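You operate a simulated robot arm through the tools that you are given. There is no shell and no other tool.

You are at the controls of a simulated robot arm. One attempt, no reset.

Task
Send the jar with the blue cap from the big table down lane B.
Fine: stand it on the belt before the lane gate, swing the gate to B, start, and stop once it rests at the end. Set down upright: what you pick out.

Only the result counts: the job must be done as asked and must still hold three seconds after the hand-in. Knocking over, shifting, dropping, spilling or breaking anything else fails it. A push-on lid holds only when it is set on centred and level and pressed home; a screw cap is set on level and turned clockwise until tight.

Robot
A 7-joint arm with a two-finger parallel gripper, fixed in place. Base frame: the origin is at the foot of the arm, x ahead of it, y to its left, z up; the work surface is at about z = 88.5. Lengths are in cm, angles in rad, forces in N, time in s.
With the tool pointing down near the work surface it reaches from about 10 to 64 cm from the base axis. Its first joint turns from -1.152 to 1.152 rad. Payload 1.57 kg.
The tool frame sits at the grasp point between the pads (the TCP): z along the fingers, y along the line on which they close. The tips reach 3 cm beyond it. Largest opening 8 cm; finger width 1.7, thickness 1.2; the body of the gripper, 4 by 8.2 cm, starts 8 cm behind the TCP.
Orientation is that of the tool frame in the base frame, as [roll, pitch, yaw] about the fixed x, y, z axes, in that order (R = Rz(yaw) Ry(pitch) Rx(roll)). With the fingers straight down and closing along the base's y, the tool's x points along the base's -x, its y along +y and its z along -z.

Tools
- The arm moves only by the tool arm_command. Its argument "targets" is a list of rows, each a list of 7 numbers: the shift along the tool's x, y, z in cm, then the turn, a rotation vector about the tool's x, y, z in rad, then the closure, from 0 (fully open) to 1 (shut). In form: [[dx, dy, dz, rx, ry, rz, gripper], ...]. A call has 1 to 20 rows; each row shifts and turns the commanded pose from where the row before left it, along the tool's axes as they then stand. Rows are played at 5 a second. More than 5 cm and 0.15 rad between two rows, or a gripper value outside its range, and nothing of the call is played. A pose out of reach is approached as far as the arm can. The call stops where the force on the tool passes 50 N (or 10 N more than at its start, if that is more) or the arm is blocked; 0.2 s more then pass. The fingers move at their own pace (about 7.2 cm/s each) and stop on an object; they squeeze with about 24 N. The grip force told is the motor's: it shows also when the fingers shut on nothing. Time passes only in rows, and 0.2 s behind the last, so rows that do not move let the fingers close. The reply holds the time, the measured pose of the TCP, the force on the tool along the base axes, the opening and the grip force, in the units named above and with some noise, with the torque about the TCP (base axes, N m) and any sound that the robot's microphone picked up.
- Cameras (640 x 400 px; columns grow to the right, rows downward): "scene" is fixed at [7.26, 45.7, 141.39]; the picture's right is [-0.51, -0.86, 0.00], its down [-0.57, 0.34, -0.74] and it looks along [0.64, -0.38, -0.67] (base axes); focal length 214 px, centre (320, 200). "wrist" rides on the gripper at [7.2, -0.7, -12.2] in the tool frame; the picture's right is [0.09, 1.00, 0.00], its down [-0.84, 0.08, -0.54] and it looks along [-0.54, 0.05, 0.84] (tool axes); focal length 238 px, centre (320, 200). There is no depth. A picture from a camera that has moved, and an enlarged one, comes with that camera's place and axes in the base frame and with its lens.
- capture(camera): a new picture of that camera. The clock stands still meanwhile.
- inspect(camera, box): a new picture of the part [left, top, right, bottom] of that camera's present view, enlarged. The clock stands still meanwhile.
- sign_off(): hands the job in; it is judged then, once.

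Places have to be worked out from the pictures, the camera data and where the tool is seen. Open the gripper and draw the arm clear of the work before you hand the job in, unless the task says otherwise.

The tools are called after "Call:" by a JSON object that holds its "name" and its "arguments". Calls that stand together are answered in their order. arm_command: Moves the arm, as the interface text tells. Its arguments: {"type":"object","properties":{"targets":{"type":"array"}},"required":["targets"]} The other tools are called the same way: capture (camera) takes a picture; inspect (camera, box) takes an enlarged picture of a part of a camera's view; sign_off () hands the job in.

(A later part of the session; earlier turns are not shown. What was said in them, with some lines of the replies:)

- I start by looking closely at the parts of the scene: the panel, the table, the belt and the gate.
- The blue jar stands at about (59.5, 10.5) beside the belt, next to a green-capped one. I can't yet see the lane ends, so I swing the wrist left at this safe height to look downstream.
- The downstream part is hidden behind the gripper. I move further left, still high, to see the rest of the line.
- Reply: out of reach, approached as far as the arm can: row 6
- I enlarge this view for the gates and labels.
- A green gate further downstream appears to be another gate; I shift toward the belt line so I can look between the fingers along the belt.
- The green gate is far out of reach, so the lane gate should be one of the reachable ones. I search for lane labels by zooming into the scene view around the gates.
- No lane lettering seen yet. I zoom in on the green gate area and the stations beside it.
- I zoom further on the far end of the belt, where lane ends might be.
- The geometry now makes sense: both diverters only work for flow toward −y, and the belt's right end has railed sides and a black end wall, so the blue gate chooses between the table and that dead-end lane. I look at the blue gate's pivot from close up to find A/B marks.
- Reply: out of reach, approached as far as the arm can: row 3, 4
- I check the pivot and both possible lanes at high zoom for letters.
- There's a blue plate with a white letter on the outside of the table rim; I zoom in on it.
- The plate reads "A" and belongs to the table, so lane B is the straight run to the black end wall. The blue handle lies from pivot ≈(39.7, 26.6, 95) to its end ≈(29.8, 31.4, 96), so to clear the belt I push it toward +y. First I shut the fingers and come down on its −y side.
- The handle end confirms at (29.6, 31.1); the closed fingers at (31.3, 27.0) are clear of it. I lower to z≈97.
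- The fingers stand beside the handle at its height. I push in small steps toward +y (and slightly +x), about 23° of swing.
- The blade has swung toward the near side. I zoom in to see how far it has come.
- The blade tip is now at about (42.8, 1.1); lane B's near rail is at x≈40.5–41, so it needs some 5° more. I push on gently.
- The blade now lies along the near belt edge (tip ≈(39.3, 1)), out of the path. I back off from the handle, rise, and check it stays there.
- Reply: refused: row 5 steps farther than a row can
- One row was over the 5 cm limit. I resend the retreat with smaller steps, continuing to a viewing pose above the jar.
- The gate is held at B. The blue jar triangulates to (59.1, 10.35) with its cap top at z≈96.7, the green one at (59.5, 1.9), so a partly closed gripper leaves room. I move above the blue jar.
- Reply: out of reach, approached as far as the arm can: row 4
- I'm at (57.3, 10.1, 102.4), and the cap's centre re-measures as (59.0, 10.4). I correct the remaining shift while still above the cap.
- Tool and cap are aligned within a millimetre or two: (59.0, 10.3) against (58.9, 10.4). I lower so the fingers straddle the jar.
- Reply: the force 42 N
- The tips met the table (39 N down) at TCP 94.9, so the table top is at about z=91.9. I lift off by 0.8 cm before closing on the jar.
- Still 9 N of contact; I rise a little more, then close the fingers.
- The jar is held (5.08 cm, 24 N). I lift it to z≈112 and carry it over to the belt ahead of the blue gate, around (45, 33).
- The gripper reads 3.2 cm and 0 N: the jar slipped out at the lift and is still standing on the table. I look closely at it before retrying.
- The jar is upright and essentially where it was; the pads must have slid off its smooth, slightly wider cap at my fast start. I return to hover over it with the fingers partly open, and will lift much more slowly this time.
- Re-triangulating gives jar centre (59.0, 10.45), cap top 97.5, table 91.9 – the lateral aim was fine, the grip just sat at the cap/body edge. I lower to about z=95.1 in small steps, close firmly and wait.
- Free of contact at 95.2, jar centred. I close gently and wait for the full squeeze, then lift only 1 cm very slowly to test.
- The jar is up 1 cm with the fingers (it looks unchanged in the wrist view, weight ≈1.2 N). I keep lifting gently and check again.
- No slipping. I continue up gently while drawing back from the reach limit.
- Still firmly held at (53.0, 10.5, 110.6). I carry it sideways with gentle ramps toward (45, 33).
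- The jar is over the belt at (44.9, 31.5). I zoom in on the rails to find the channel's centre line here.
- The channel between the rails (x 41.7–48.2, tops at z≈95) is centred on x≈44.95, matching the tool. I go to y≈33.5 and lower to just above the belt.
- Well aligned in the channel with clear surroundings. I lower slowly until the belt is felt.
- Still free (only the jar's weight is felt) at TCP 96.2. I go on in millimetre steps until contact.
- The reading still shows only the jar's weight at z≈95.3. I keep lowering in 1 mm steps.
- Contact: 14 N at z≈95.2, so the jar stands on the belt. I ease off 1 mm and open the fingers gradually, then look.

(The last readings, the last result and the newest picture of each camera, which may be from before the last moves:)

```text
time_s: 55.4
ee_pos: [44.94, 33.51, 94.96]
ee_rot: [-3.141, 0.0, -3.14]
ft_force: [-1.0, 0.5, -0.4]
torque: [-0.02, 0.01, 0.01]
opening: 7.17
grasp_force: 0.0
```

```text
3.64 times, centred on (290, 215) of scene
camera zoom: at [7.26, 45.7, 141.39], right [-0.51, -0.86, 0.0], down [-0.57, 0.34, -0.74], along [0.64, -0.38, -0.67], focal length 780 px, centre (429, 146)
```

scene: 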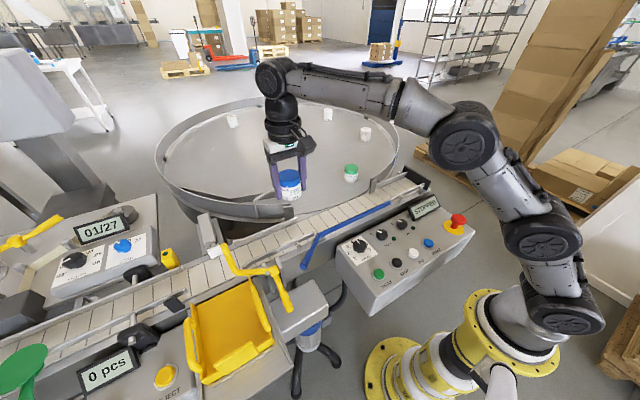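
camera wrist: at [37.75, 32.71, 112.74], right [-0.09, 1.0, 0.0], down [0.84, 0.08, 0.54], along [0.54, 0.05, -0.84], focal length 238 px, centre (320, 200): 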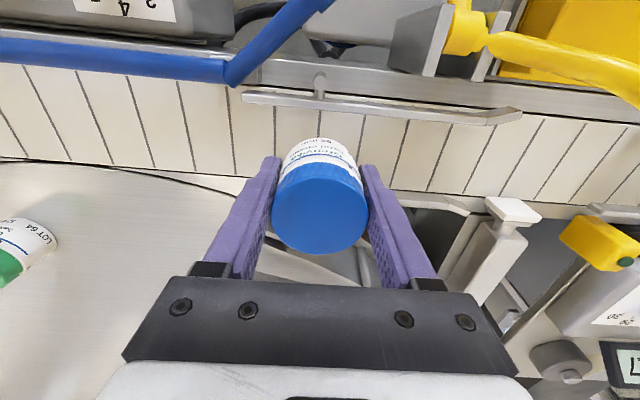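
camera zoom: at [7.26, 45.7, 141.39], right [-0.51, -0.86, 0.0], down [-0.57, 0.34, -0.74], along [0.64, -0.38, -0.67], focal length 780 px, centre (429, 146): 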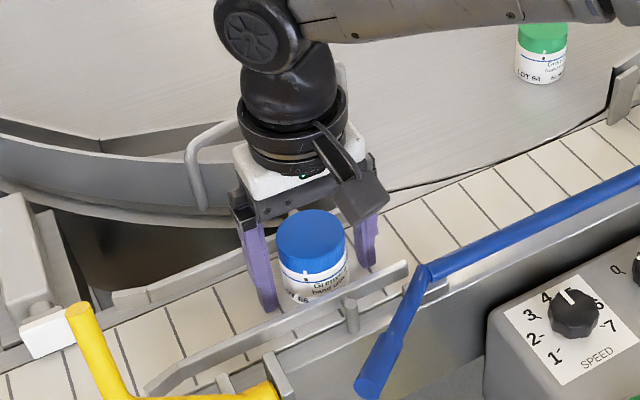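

The jar stands free and upright on the belt ahead of the gate. I open fully, rise straight up and go to a hover above START (about (24.3, 17.6, 89.3)).

Call:
{"name": "arm_command", "arguments": {"targets": [[0, 0, 0, 0, 0, 0, 0], [0, 0, 0, 0, 0, 0, 0], [0, 0, -1, 0, 0, 0, 0], [0, 0, -2, 0, 0, 0, 0], [0, 0, -4, 0, 0, 0, 0], [0, 0, -4.5, 0, 0, 0, 0], [0, 0, -4.5, 0, 0, 0, 0], [4, -2.5, 0, 0, 0, 0, 1], [4, -3, 0, 0, 0, 0, 1], [4, -3, 0, 0, 0, 0, 1], [4, -3, 0, 0, 0, 0, 1], [4.5, -2, 0, 0, 0, 0, 1], [0, -2.4, 4, 0, 0, 0, 1], [0, 0, 4, 0, 0, 0, 1], [0, 0, 2, 0, 0, 0, 1], [0, 0, 0, 0, 0, 0, 1]]}}

Call:
{"name": "capture", "arguments": {"camera": "wrist"}}

Call:
{"name": "capture", "arguments": {"camera": "scene"}}

Call:
{"name": "inspect", "arguments": {"camera": "scene", "box": [240, 180, 480, 320]}}

```text
time_s: 58.8
ee_pos: [24.58, 17.55, 100.8]
ee_rot: [3.141, 0.0, -3.139]
ft_force: [1.0, 0.3, -0.2]
torque: [0.01, 0.0, 0.01]
opening: 0.02
grasp_force: 21.6
```

```text
taken
camera wrist: at [17.44, 16.76, 112.87], right [-0.09, 1.0, 0.0], down [0.84, 0.08, 0.54], along [0.54, 0.05, -0.84], focal length 238 px, centre (320, 200)
```

wrist: 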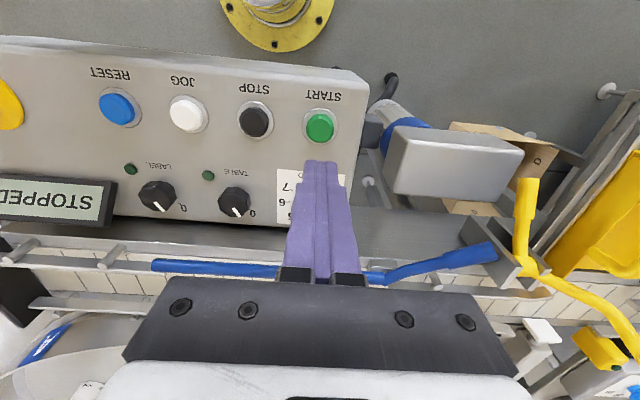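

```text
taken
```

scene: 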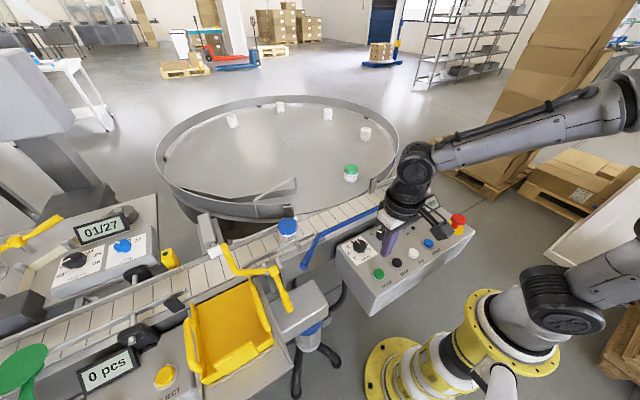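

```text
2.67 times, centred on (360, 250) of scene
camera zoom: at [7.26, 45.7, 141.39], right [-0.51, -0.86, 0.0], down [-0.57, 0.34, -0.74], along [0.64, -0.38, -0.67], focal length 572 px, centre (213, 67)
```

zoom: 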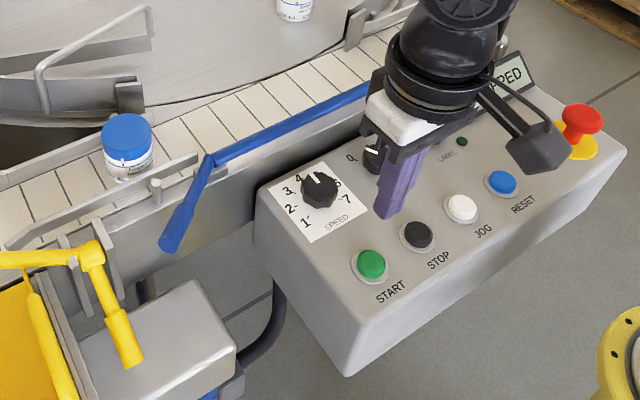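

START measures at about (24.4, 17.4) with its face near z≈89. I lower the closed fingers toward it.

Call:
{"name": "arm_command", "arguments": {"targets": [[0.15, -0.1, 3, 0, 0, 0, 1], [0, 0, 3, 0, 0, 0, 1], [0, 0, 1.5, 0, 0, 0, 1], [0, 0, 0, 0, 0, 0, 1]]}}

Call:
{"name": "inspect", "arguments": {"camera": "wrist", "box": [200, 40, 440, 220]}}

Call:
{"name": "inspect", "arguments": {"camera": "scene", "box": [330, 210, 450, 310]}}

```text
time_s: 59.8
ee_pos: [24.38, 17.36, 93.51]
ee_rot: [-3.141, 0.0, -3.14]
ft_force: [0.3, 0.1, 0.5]
torque: [0.01, -0.02, 0.0]
opening: 0.02
grasp_force: 21.5
```

```text
2.22 times, centred on (320, 130) of wrist
camera zoom: at [17.25, 16.61, 105.57], right [-0.09, 1.0, 0.0], down [0.84, 0.08, 0.54], along [0.54, 0.05, -0.84], focal length 530 px, centre (320, 356)
```

zoom: 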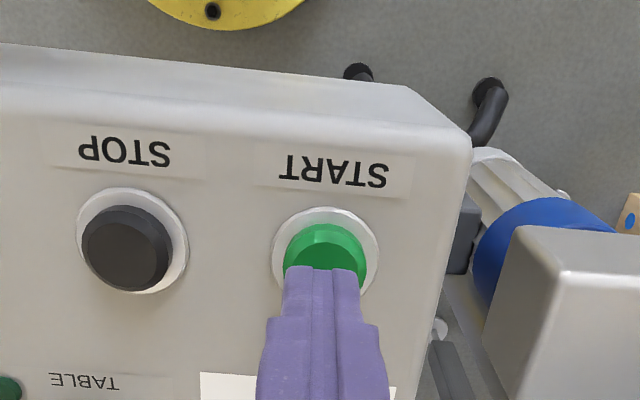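

```text
4.00 times, centred on (390, 260) of scene
camera zoom: at [7.26, 45.7, 141.39], right [-0.51, -0.86, 0.0], down [-0.57, 0.34, -0.74], along [0.64, -0.38, -0.67], focal length 858 px, centre (40, -40)
```

zoom: 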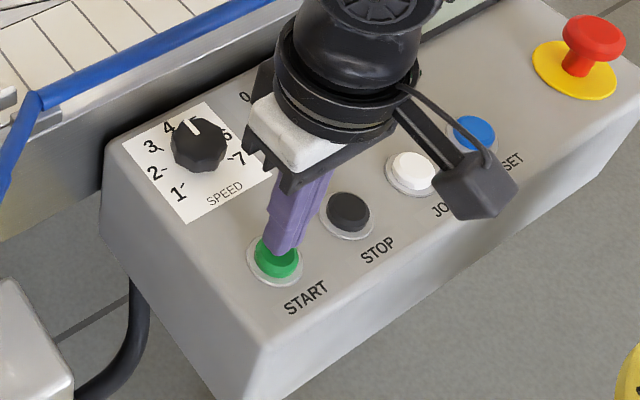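

The fingertips are centred over START, about 1 cm above it. I press down in small steps.

Call:
{"name": "arm_command", "arguments": {"targets": [[0.1, 0, 0.4, 0, 0, 0, 1], [0, 0, 0.3, 0, 0, 0, 1], [0, 0, 0.3, 0, 0, 0, 1]]}}

Call:
{"name": "inspect", "arguments": {"camera": "wrist", "box": [200, 40, 440, 220]}}

Call:
{"name": "capture", "arguments": {"camera": "scene"}}

```text
time_s: 60.6
ee_pos: [24.23, 17.37, 92.6]
ee_rot: [3.141, -0.001, -3.14]
ft_force: [-0.6, 0.5, 1.2]
torque: [0.05, 0.01, 0.0]
opening: 0.02
grasp_force: 21.9
```

```text
2.22 times, centred on (320, 130) of wrist
camera zoom: at [17.1, 16.66, 104.67], right [-0.09, 1.0, 0.0], down [0.84, 0.08, 0.54], along [0.54, 0.05, -0.84], focal length 530 px, centre (320, 356)
```

zoom: 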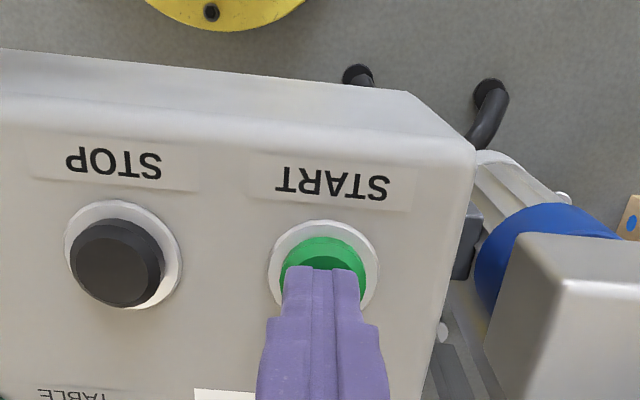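

```text
taken
```

scene: 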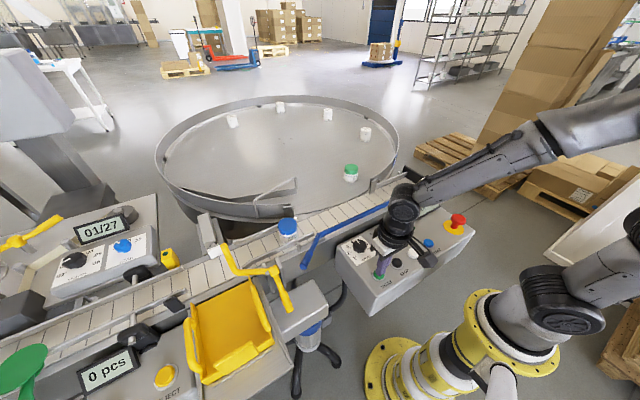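

The tips are just about to touch the button (≈1 N). I press a little further.

Call:
{"name": "arm_command", "arguments": {"targets": [[0, 0, 0.25, 0, 0, 0, 1], [0, 0, 0.25, 0, 0, 0, 1], [0, 0, 0.2, 0, 0, 0, 1]]}}

Call:
{"name": "capture", "arguments": {"camera": "scene"}}

Call:
{"name": "capture", "arguments": {"camera": "wrist"}}

```text
time_s: 61.4
ee_pos: [24.24, 17.37, 91.94]
ee_rot: [-3.141, 0.001, -3.14]
ft_force: [-1.0, -3.2, 13.4]
torque: [-0.06, 0.08, -0.05]
opening: 0.01
grasp_force: 21.4
heard: click
```

```text
taken
```

scene: 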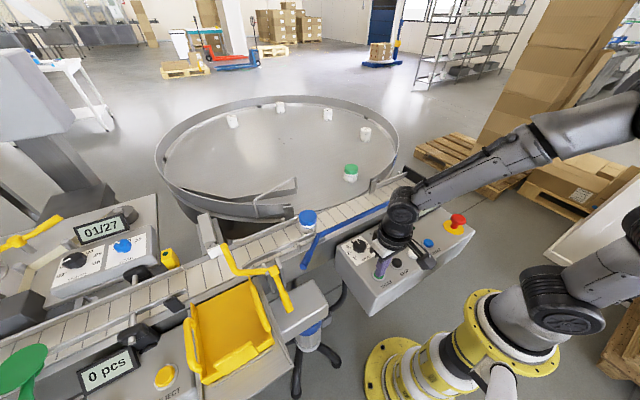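

```text
taken
camera wrist: at [17.08, 16.66, 104.01], right [-0.09, 1.0, 0.0], down [0.84, 0.08, 0.54], along [0.54, 0.05, -0.84], focal length 238 px, centre (320, 200)
```

wrist: 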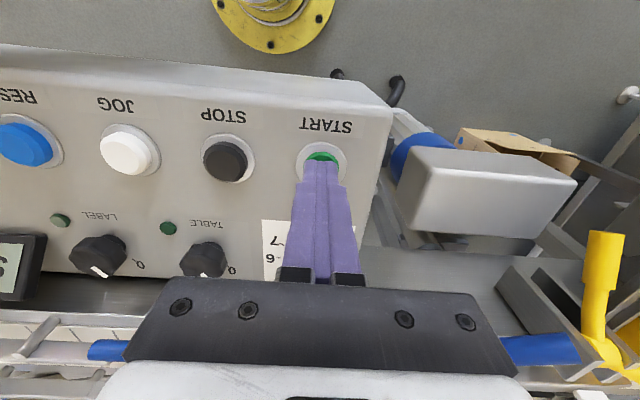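

START clicked and the jar is riding toward −y as intended. I lift off and go over to STOP at (24.2, 10.9) while it travels.

Call:
{"name": "arm_command", "arguments": {"targets": [[0, 0, -1.5, 0, 0, 0, 1], [0, 0, -1.5, 0, 0, 0, 1], [0, -3.3, 0, 0, 0, 0, 1], [0, -3.2, 0, 0, 0, 0, 1]]}}

Call:
{"name": "capture", "arguments": {"camera": "scene"}}

Call:
{"name": "capture", "arguments": {"camera": "wrist"}}

```text
time_s: 62.4
ee_pos: [24.3, 10.67, 94.74]
ee_rot: [3.14, 0.0, -3.14]
ft_force: [0.1, -0.1, 0.0]
torque: [-0.01, -0.01, 0.01]
opening: 0.0
grasp_force: 21.0
```

```text
taken
```

scene: 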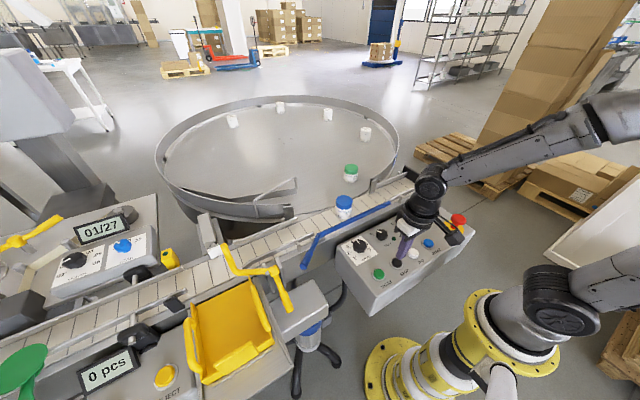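

```text
taken
camera wrist: at [17.13, 9.91, 106.85], right [-0.09, 1.0, 0.0], down [0.84, 0.08, 0.54], along [0.54, 0.05, -0.84], focal length 238 px, centre (320, 200)
```

wrist: 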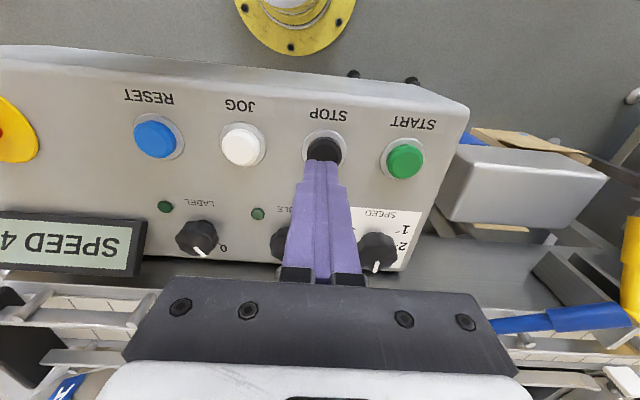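

The display shows "SPEED 4" and the jar is gliding along lane B upright. I lower to just above STOP and let it travel on.

Call:
{"name": "arm_command", "arguments": {"targets": [[0.15, 0.15, 0.8, 0, 0, 0, 1], [0, 0, 0.6, 0, 0, 0, 1], [0, 0, 0, 0, 0, 0, 1], [0, 0, 0, 0, 0, 0, 1], [0, 0, 0, 0, 0, 0, 1]]}}

Call:
{"name": "capture", "arguments": {"camera": "scene"}}

Call:
{"name": "inspect", "arguments": {"camera": "scene", "box": [320, 160, 460, 270]}}

```text
time_s: 63.6
ee_pos: [24.15, 10.99, 93.35]
ee_rot: [3.141, -0.001, -3.14]
ft_force: [0.3, 0.0, -0.3]
torque: [0.04, 0.03, -0.01]
opening: 0.0
grasp_force: 21.4
```

```text
taken
```

scene: 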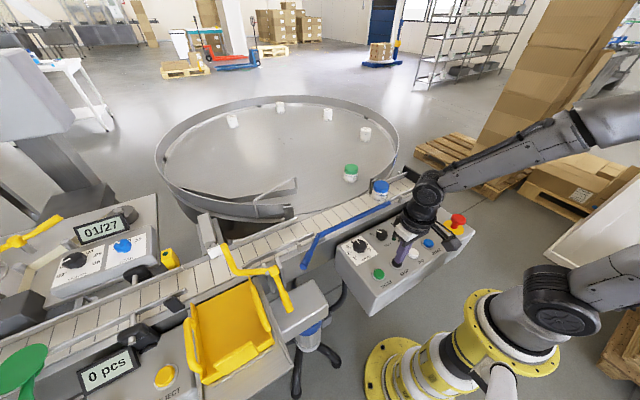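

```text
3.64 times, centred on (390, 215) of scene
camera zoom: at [7.26, 45.7, 141.39], right [-0.51, -0.86, 0.0], down [-0.57, 0.34, -0.74], along [0.64, -0.38, -0.67], focal length 780 px, centre (66, 146)
```

zoom: 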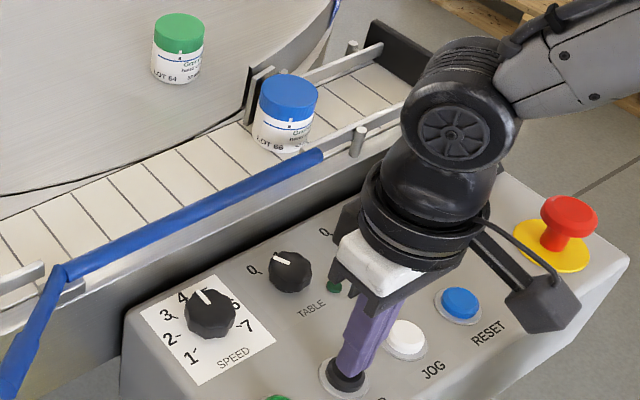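

The jar is just entering lane B's rails, upright. I wait about 1.6 s more for it to reach the end wall.

Call:
{"name": "arm_command", "arguments": {"targets": [[0, 0, 0, 0, 0, 0, 1], [0, 0, 0, 0, 0, 0, 1], [0, 0, 0, 0, 0, 0, 1], [0, 0, 0, 0, 0, 0, 1], [0, 0, 0, 0, 0, 0, 1], [0, 0, 0, 0, 0, 0, 1], [0, 0, 0, 0, 0, 0, 1]]}}

Call:
{"name": "inspect", "arguments": {"camera": "scene", "box": [340, 140, 480, 250]}}

Call:
{"name": "capture", "arguments": {"camera": "wrist"}}

```text
time_s: 65.2
ee_pos: [24.04, 10.94, 93.4]
ee_rot: [-3.141, 0.0, -3.14]
ft_force: [-0.3, -0.6, 0.6]
torque: [-0.02, -0.02, 0.02]
opening: 0.02
grasp_force: 21.4
```

```text
3.64 times, centred on (410, 195) of scene
camera zoom: at [7.26, 45.7, 141.39], right [-0.51, -0.86, 0.0], down [-0.57, 0.34, -0.74], along [0.64, -0.38, -0.67], focal length 780 px, centre (-7, 218)
```

zoom: 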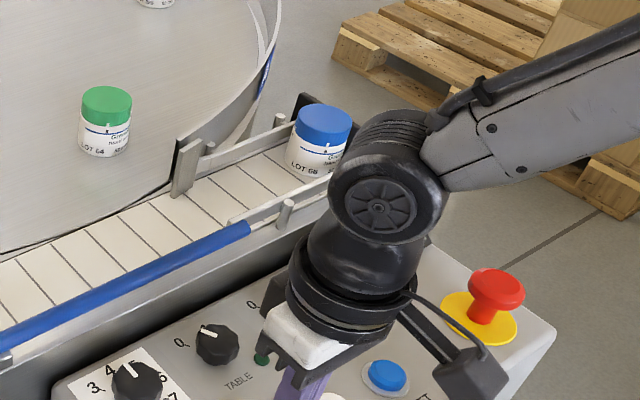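

```text
taken
camera wrist: at [16.95, 10.22, 105.47], right [-0.09, 1.0, 0.0], down [0.84, 0.08, 0.54], along [0.54, 0.05, -0.84], focal length 238 px, centre (320, 200)
```

wrist: 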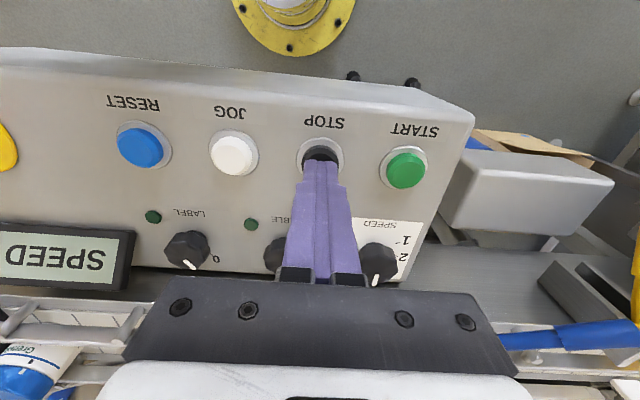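

The jar is at about y≈−13, still a few cm short of the black wall. I wait another second and look again.

Call:
{"name": "arm_command", "arguments": {"targets": [[0, 0, 0, 0, 0, 0, 1], [0, 0, 0, 0, 0, 0, 1], [0, 0, 0, 0, 0, 0, 1], [0, 0, 0, 0, 0, 0, 1]]}}

Call:
{"name": "inspect", "arguments": {"camera": "scene", "box": [340, 140, 480, 250]}}

Call:
{"name": "inspect", "arguments": {"camera": "wrist", "box": [0, 220, 140, 400]}}

```text
time_s: 66.2
ee_pos: [24.13, 11.08, 93.46]
ee_rot: [-3.142, -0.001, -3.14]
ft_force: [-0.4, -0.1, 0.6]
torque: [0.0, 0.04, -0.01]
opening: 0.0
grasp_force: 21.6
```

```text
3.64 times, centred on (410, 195) of scene
camera zoom: at [7.26, 45.7, 141.39], right [-0.51, -0.86, 0.0], down [-0.57, 0.34, -0.74], along [0.64, -0.38, -0.67], focal length 780 px, centre (-7, 218)
```

zoom: 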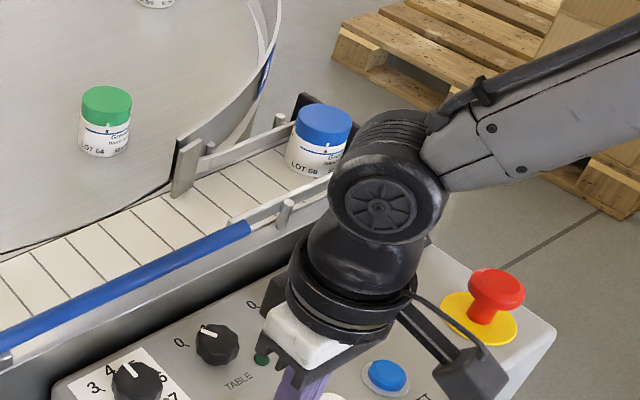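

```text
2.22 times, centred on (70, 310) of wrist
camera zoom: at [16.95, 10.22, 105.47], right [-0.09, 1.0, 0.0], down [0.84, 0.08, 0.54], along [0.54, 0.05, -0.84], focal length 530 px, centre (876, -44)
```

zoom: 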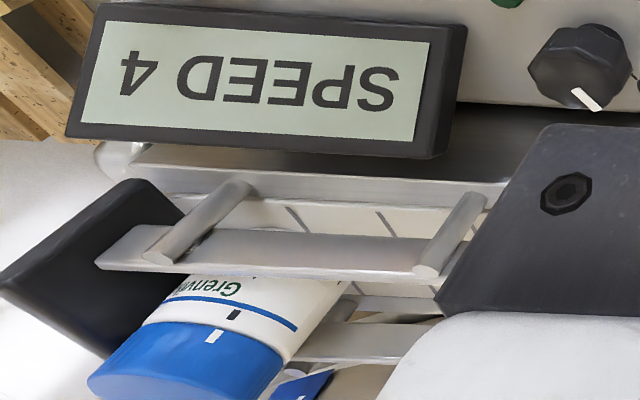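

The jar hasn't moved since the last picture: it rests against the black end wall, upright. Now I press STOP.

Call:
{"name": "arm_command", "arguments": {"targets": [[0, 0, 0.6, 0, 0, 0, 1], [0, 0, 0.4, 0, 0, 0, 1], [0, 0, 0.3, 0, 0, 0, 1], [0, 0, 0.25, 0, 0, 0, 1]]}}

Call:
{"name": "inspect", "arguments": {"camera": "wrist", "box": [0, 180, 140, 400]}}

```text
time_s: 67.2
ee_pos: [24.28, 11.04, 92.03]
ee_rot: [3.141, 0.003, -3.138]
ft_force: [-0.1, -3.9, 10.3]
torque: [-0.1, 0.03, 0.04]
opening: 0.0
grasp_force: 21.0
heard: click
```

```text
1.82 times, centred on (70, 290) of wrist
camera zoom: at [16.98, 10.26, 104.06], right [-0.09, 1.0, 0.0], down [0.84, 0.08, 0.54], along [0.54, 0.05, -0.84], focal length 433 px, centre (774, 36)
```

zoom: 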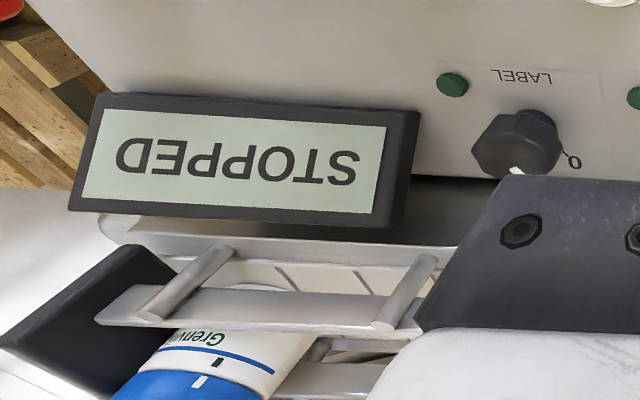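

STOP clicked and the display reads "STOPPED". I rise clear of the panel, open the gripper and draw back to check the whole scene.

Call:
{"name": "arm_command", "arguments": {"targets": [[0, 0, -1, 0, 0, 0, 1], [0, 0, -3, 0, 0, 0, 1], [0, 0, -4.5, 0, 0, 0, 1], [0, 0, -4.5, 0, 0, 0, 0], [0, 0, -4.5, 0, 0, 0, 0], [0, 0, -4.5, 0, 0, 0, 0], [0, 4, 0, 0, 0, 0, 0], [0, 4, 0, 0, 0, 0, 0], [0, 0, 0, 0, 0, 0, 0]]}}

Call:
{"name": "capture", "arguments": {"camera": "scene"}}

Call:
{"name": "inspect", "arguments": {"camera": "scene", "box": [320, 140, 480, 270]}}

Call:
{"name": "capture", "arguments": {"camera": "wrist"}}

```text
time_s: 69.2
ee_pos: [24.28, 18.83, 113.97]
ee_rot: [-3.141, 0.001, -3.14]
ft_force: [-0.2, 0.4, 0.4]
torque: [0.01, 0.0, -0.02]
opening: 8.0
grasp_force: 0.0
```

```text
taken
```

scene: 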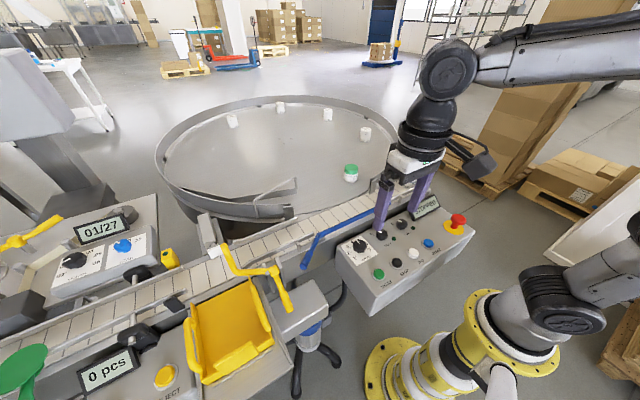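

```text
3.08 times, centred on (400, 205) of scene
camera zoom: at [7.26, 45.7, 141.39], right [-0.51, -0.86, 0.0], down [-0.57, 0.34, -0.74], along [0.64, -0.38, -0.67], focal length 660 px, centre (74, 185)
```

zoom: 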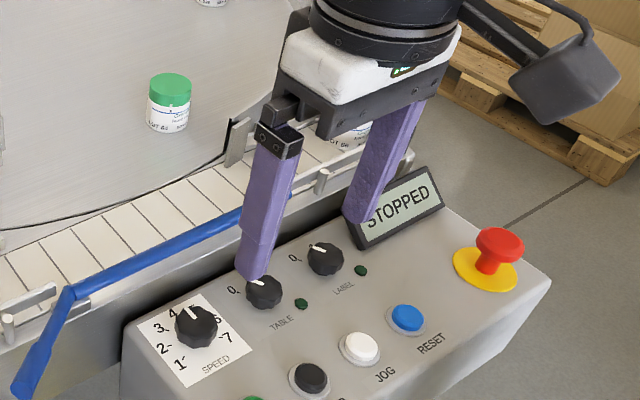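

```text
taken
camera wrist: at [17.04, 18.18, 126.08], right [-0.09, 1.0, 0.0], down [0.84, 0.08, 0.54], along [0.54, 0.05, -0.84], focal length 238 px, centre (320, 200)
```

wrist: 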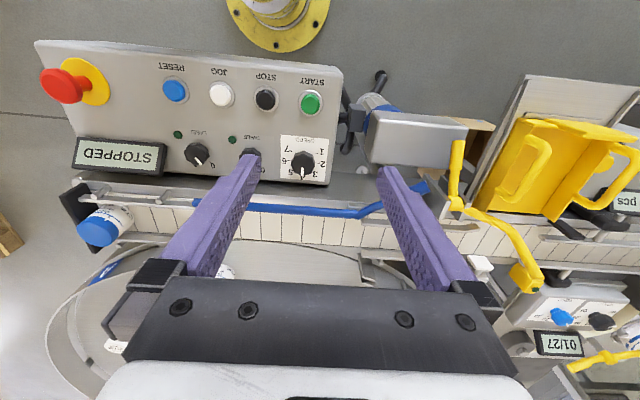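

The jar shows upright at the end wall. I take a last close look at it and at the gate.

Call:
{"name": "inspect", "arguments": {"camera": "wrist", "box": [40, 120, 200, 290]}}

Call:
{"name": "inspect", "arguments": {"camera": "wrist", "box": [180, 130, 480, 290]}}

Call:
{"name": "arm_command", "arguments": {"targets": [[0, 4, -1, 0, 0, 0, 0], [0, 4, -1, 0, 0, 0, 0], [0, 4, 0, 0, 0, 0, 0], [0, 0, 0, 0, 0, 0, 0]]}}

Call:
{"name": "inspect", "arguments": {"camera": "scene", "box": [320, 140, 480, 270]}}

```text
2.35 times, centred on (120, 205) of wrist
camera zoom: at [17.04, 18.18, 126.08], right [-0.09, 1.0, 0.0], down [0.84, 0.08, 0.54], along [0.54, 0.05, -0.84], focal length 561 px, centre (791, 188)
```

zoom: 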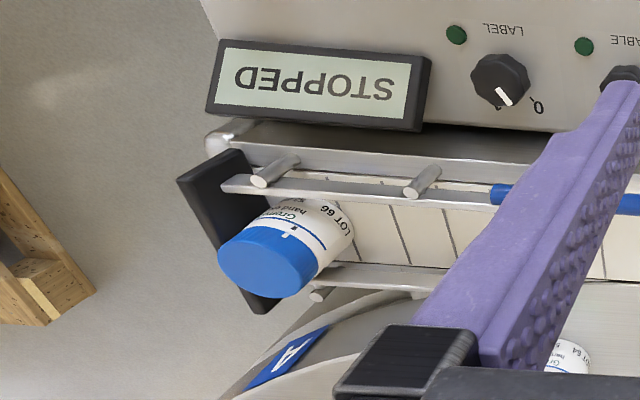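

```text
2.13 times, centred on (330, 210) of wrist
camera zoom: at [17.04, 18.18, 126.08], right [-0.09, 1.0, 0.0], down [0.84, 0.08, 0.54], along [0.54, 0.05, -0.84], focal length 508 px, centre (299, 179)
```

zoom: 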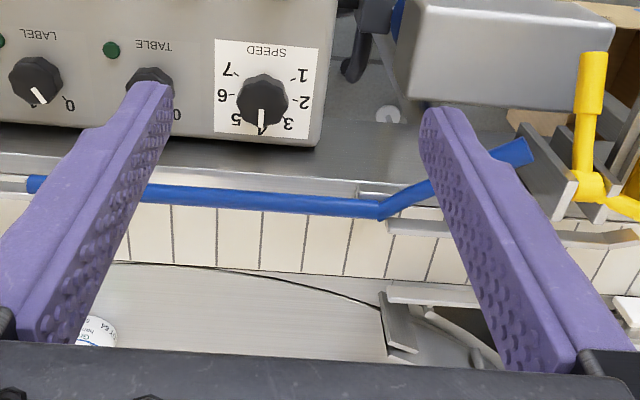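

```text
time_s: 70.2
ee_pos: [23.89, 30.92, 115.9]
ee_rot: [-3.139, 0.0, -3.141]
ft_force: [0.2, 0.1, -0.7]
torque: [0.0, 0.02, -0.05]
opening: 7.99
grasp_force: 0.1
```

```text
3.08 times, centred on (400, 205) of scene
camera zoom: at [7.26, 45.7, 141.39], right [-0.51, -0.86, 0.0], down [-0.57, 0.34, -0.74], along [0.64, -0.38, -0.67], focal length 660 px, centre (74, 185)
```

zoom: 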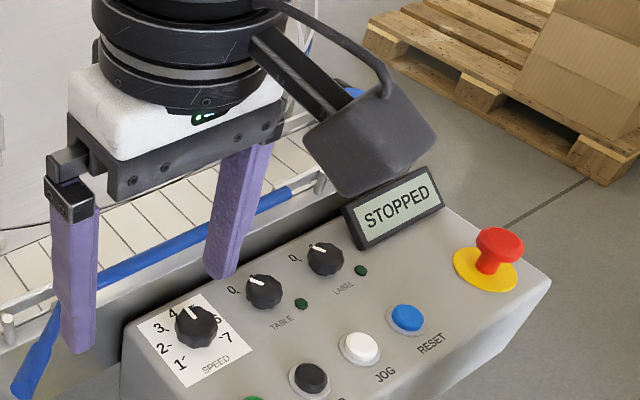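

The jar (LOT 66, blue cap) stands upright against lane B's end wall, the gate is at B, and the belt reads STOPPED. The green jar and the rest haven't moved, and the arm is clear with its gripper open. I hand the job in.

Call:
{"name": "sign_off", "arguments": {}}

```text
The job is handed in.
```

The blue-capped jar (LOT 66) is standing upright against the end wall of lane B. The gate is at B, the belt is stopped, and I have handed the job in.

- **Lane choice:** I found no "B" sign in view. The sign on the table rim reads "A", so I took the straight lane with the black end wall as B.
- **First grip slipped:** On my first lift the jar slid out of the fingers. It stayed upright on the table, almost exactly where it had been. I gripped it slightly lower and lifted it slowly the second time.
- **Table contact:** The fingertips pressed on the table at about 39 N while I was lowering to the jar. I saw nothing move.
- **Other items:** The green-capped jar is where it was, and I left the speed at 4 and the table and label knobs at 0.
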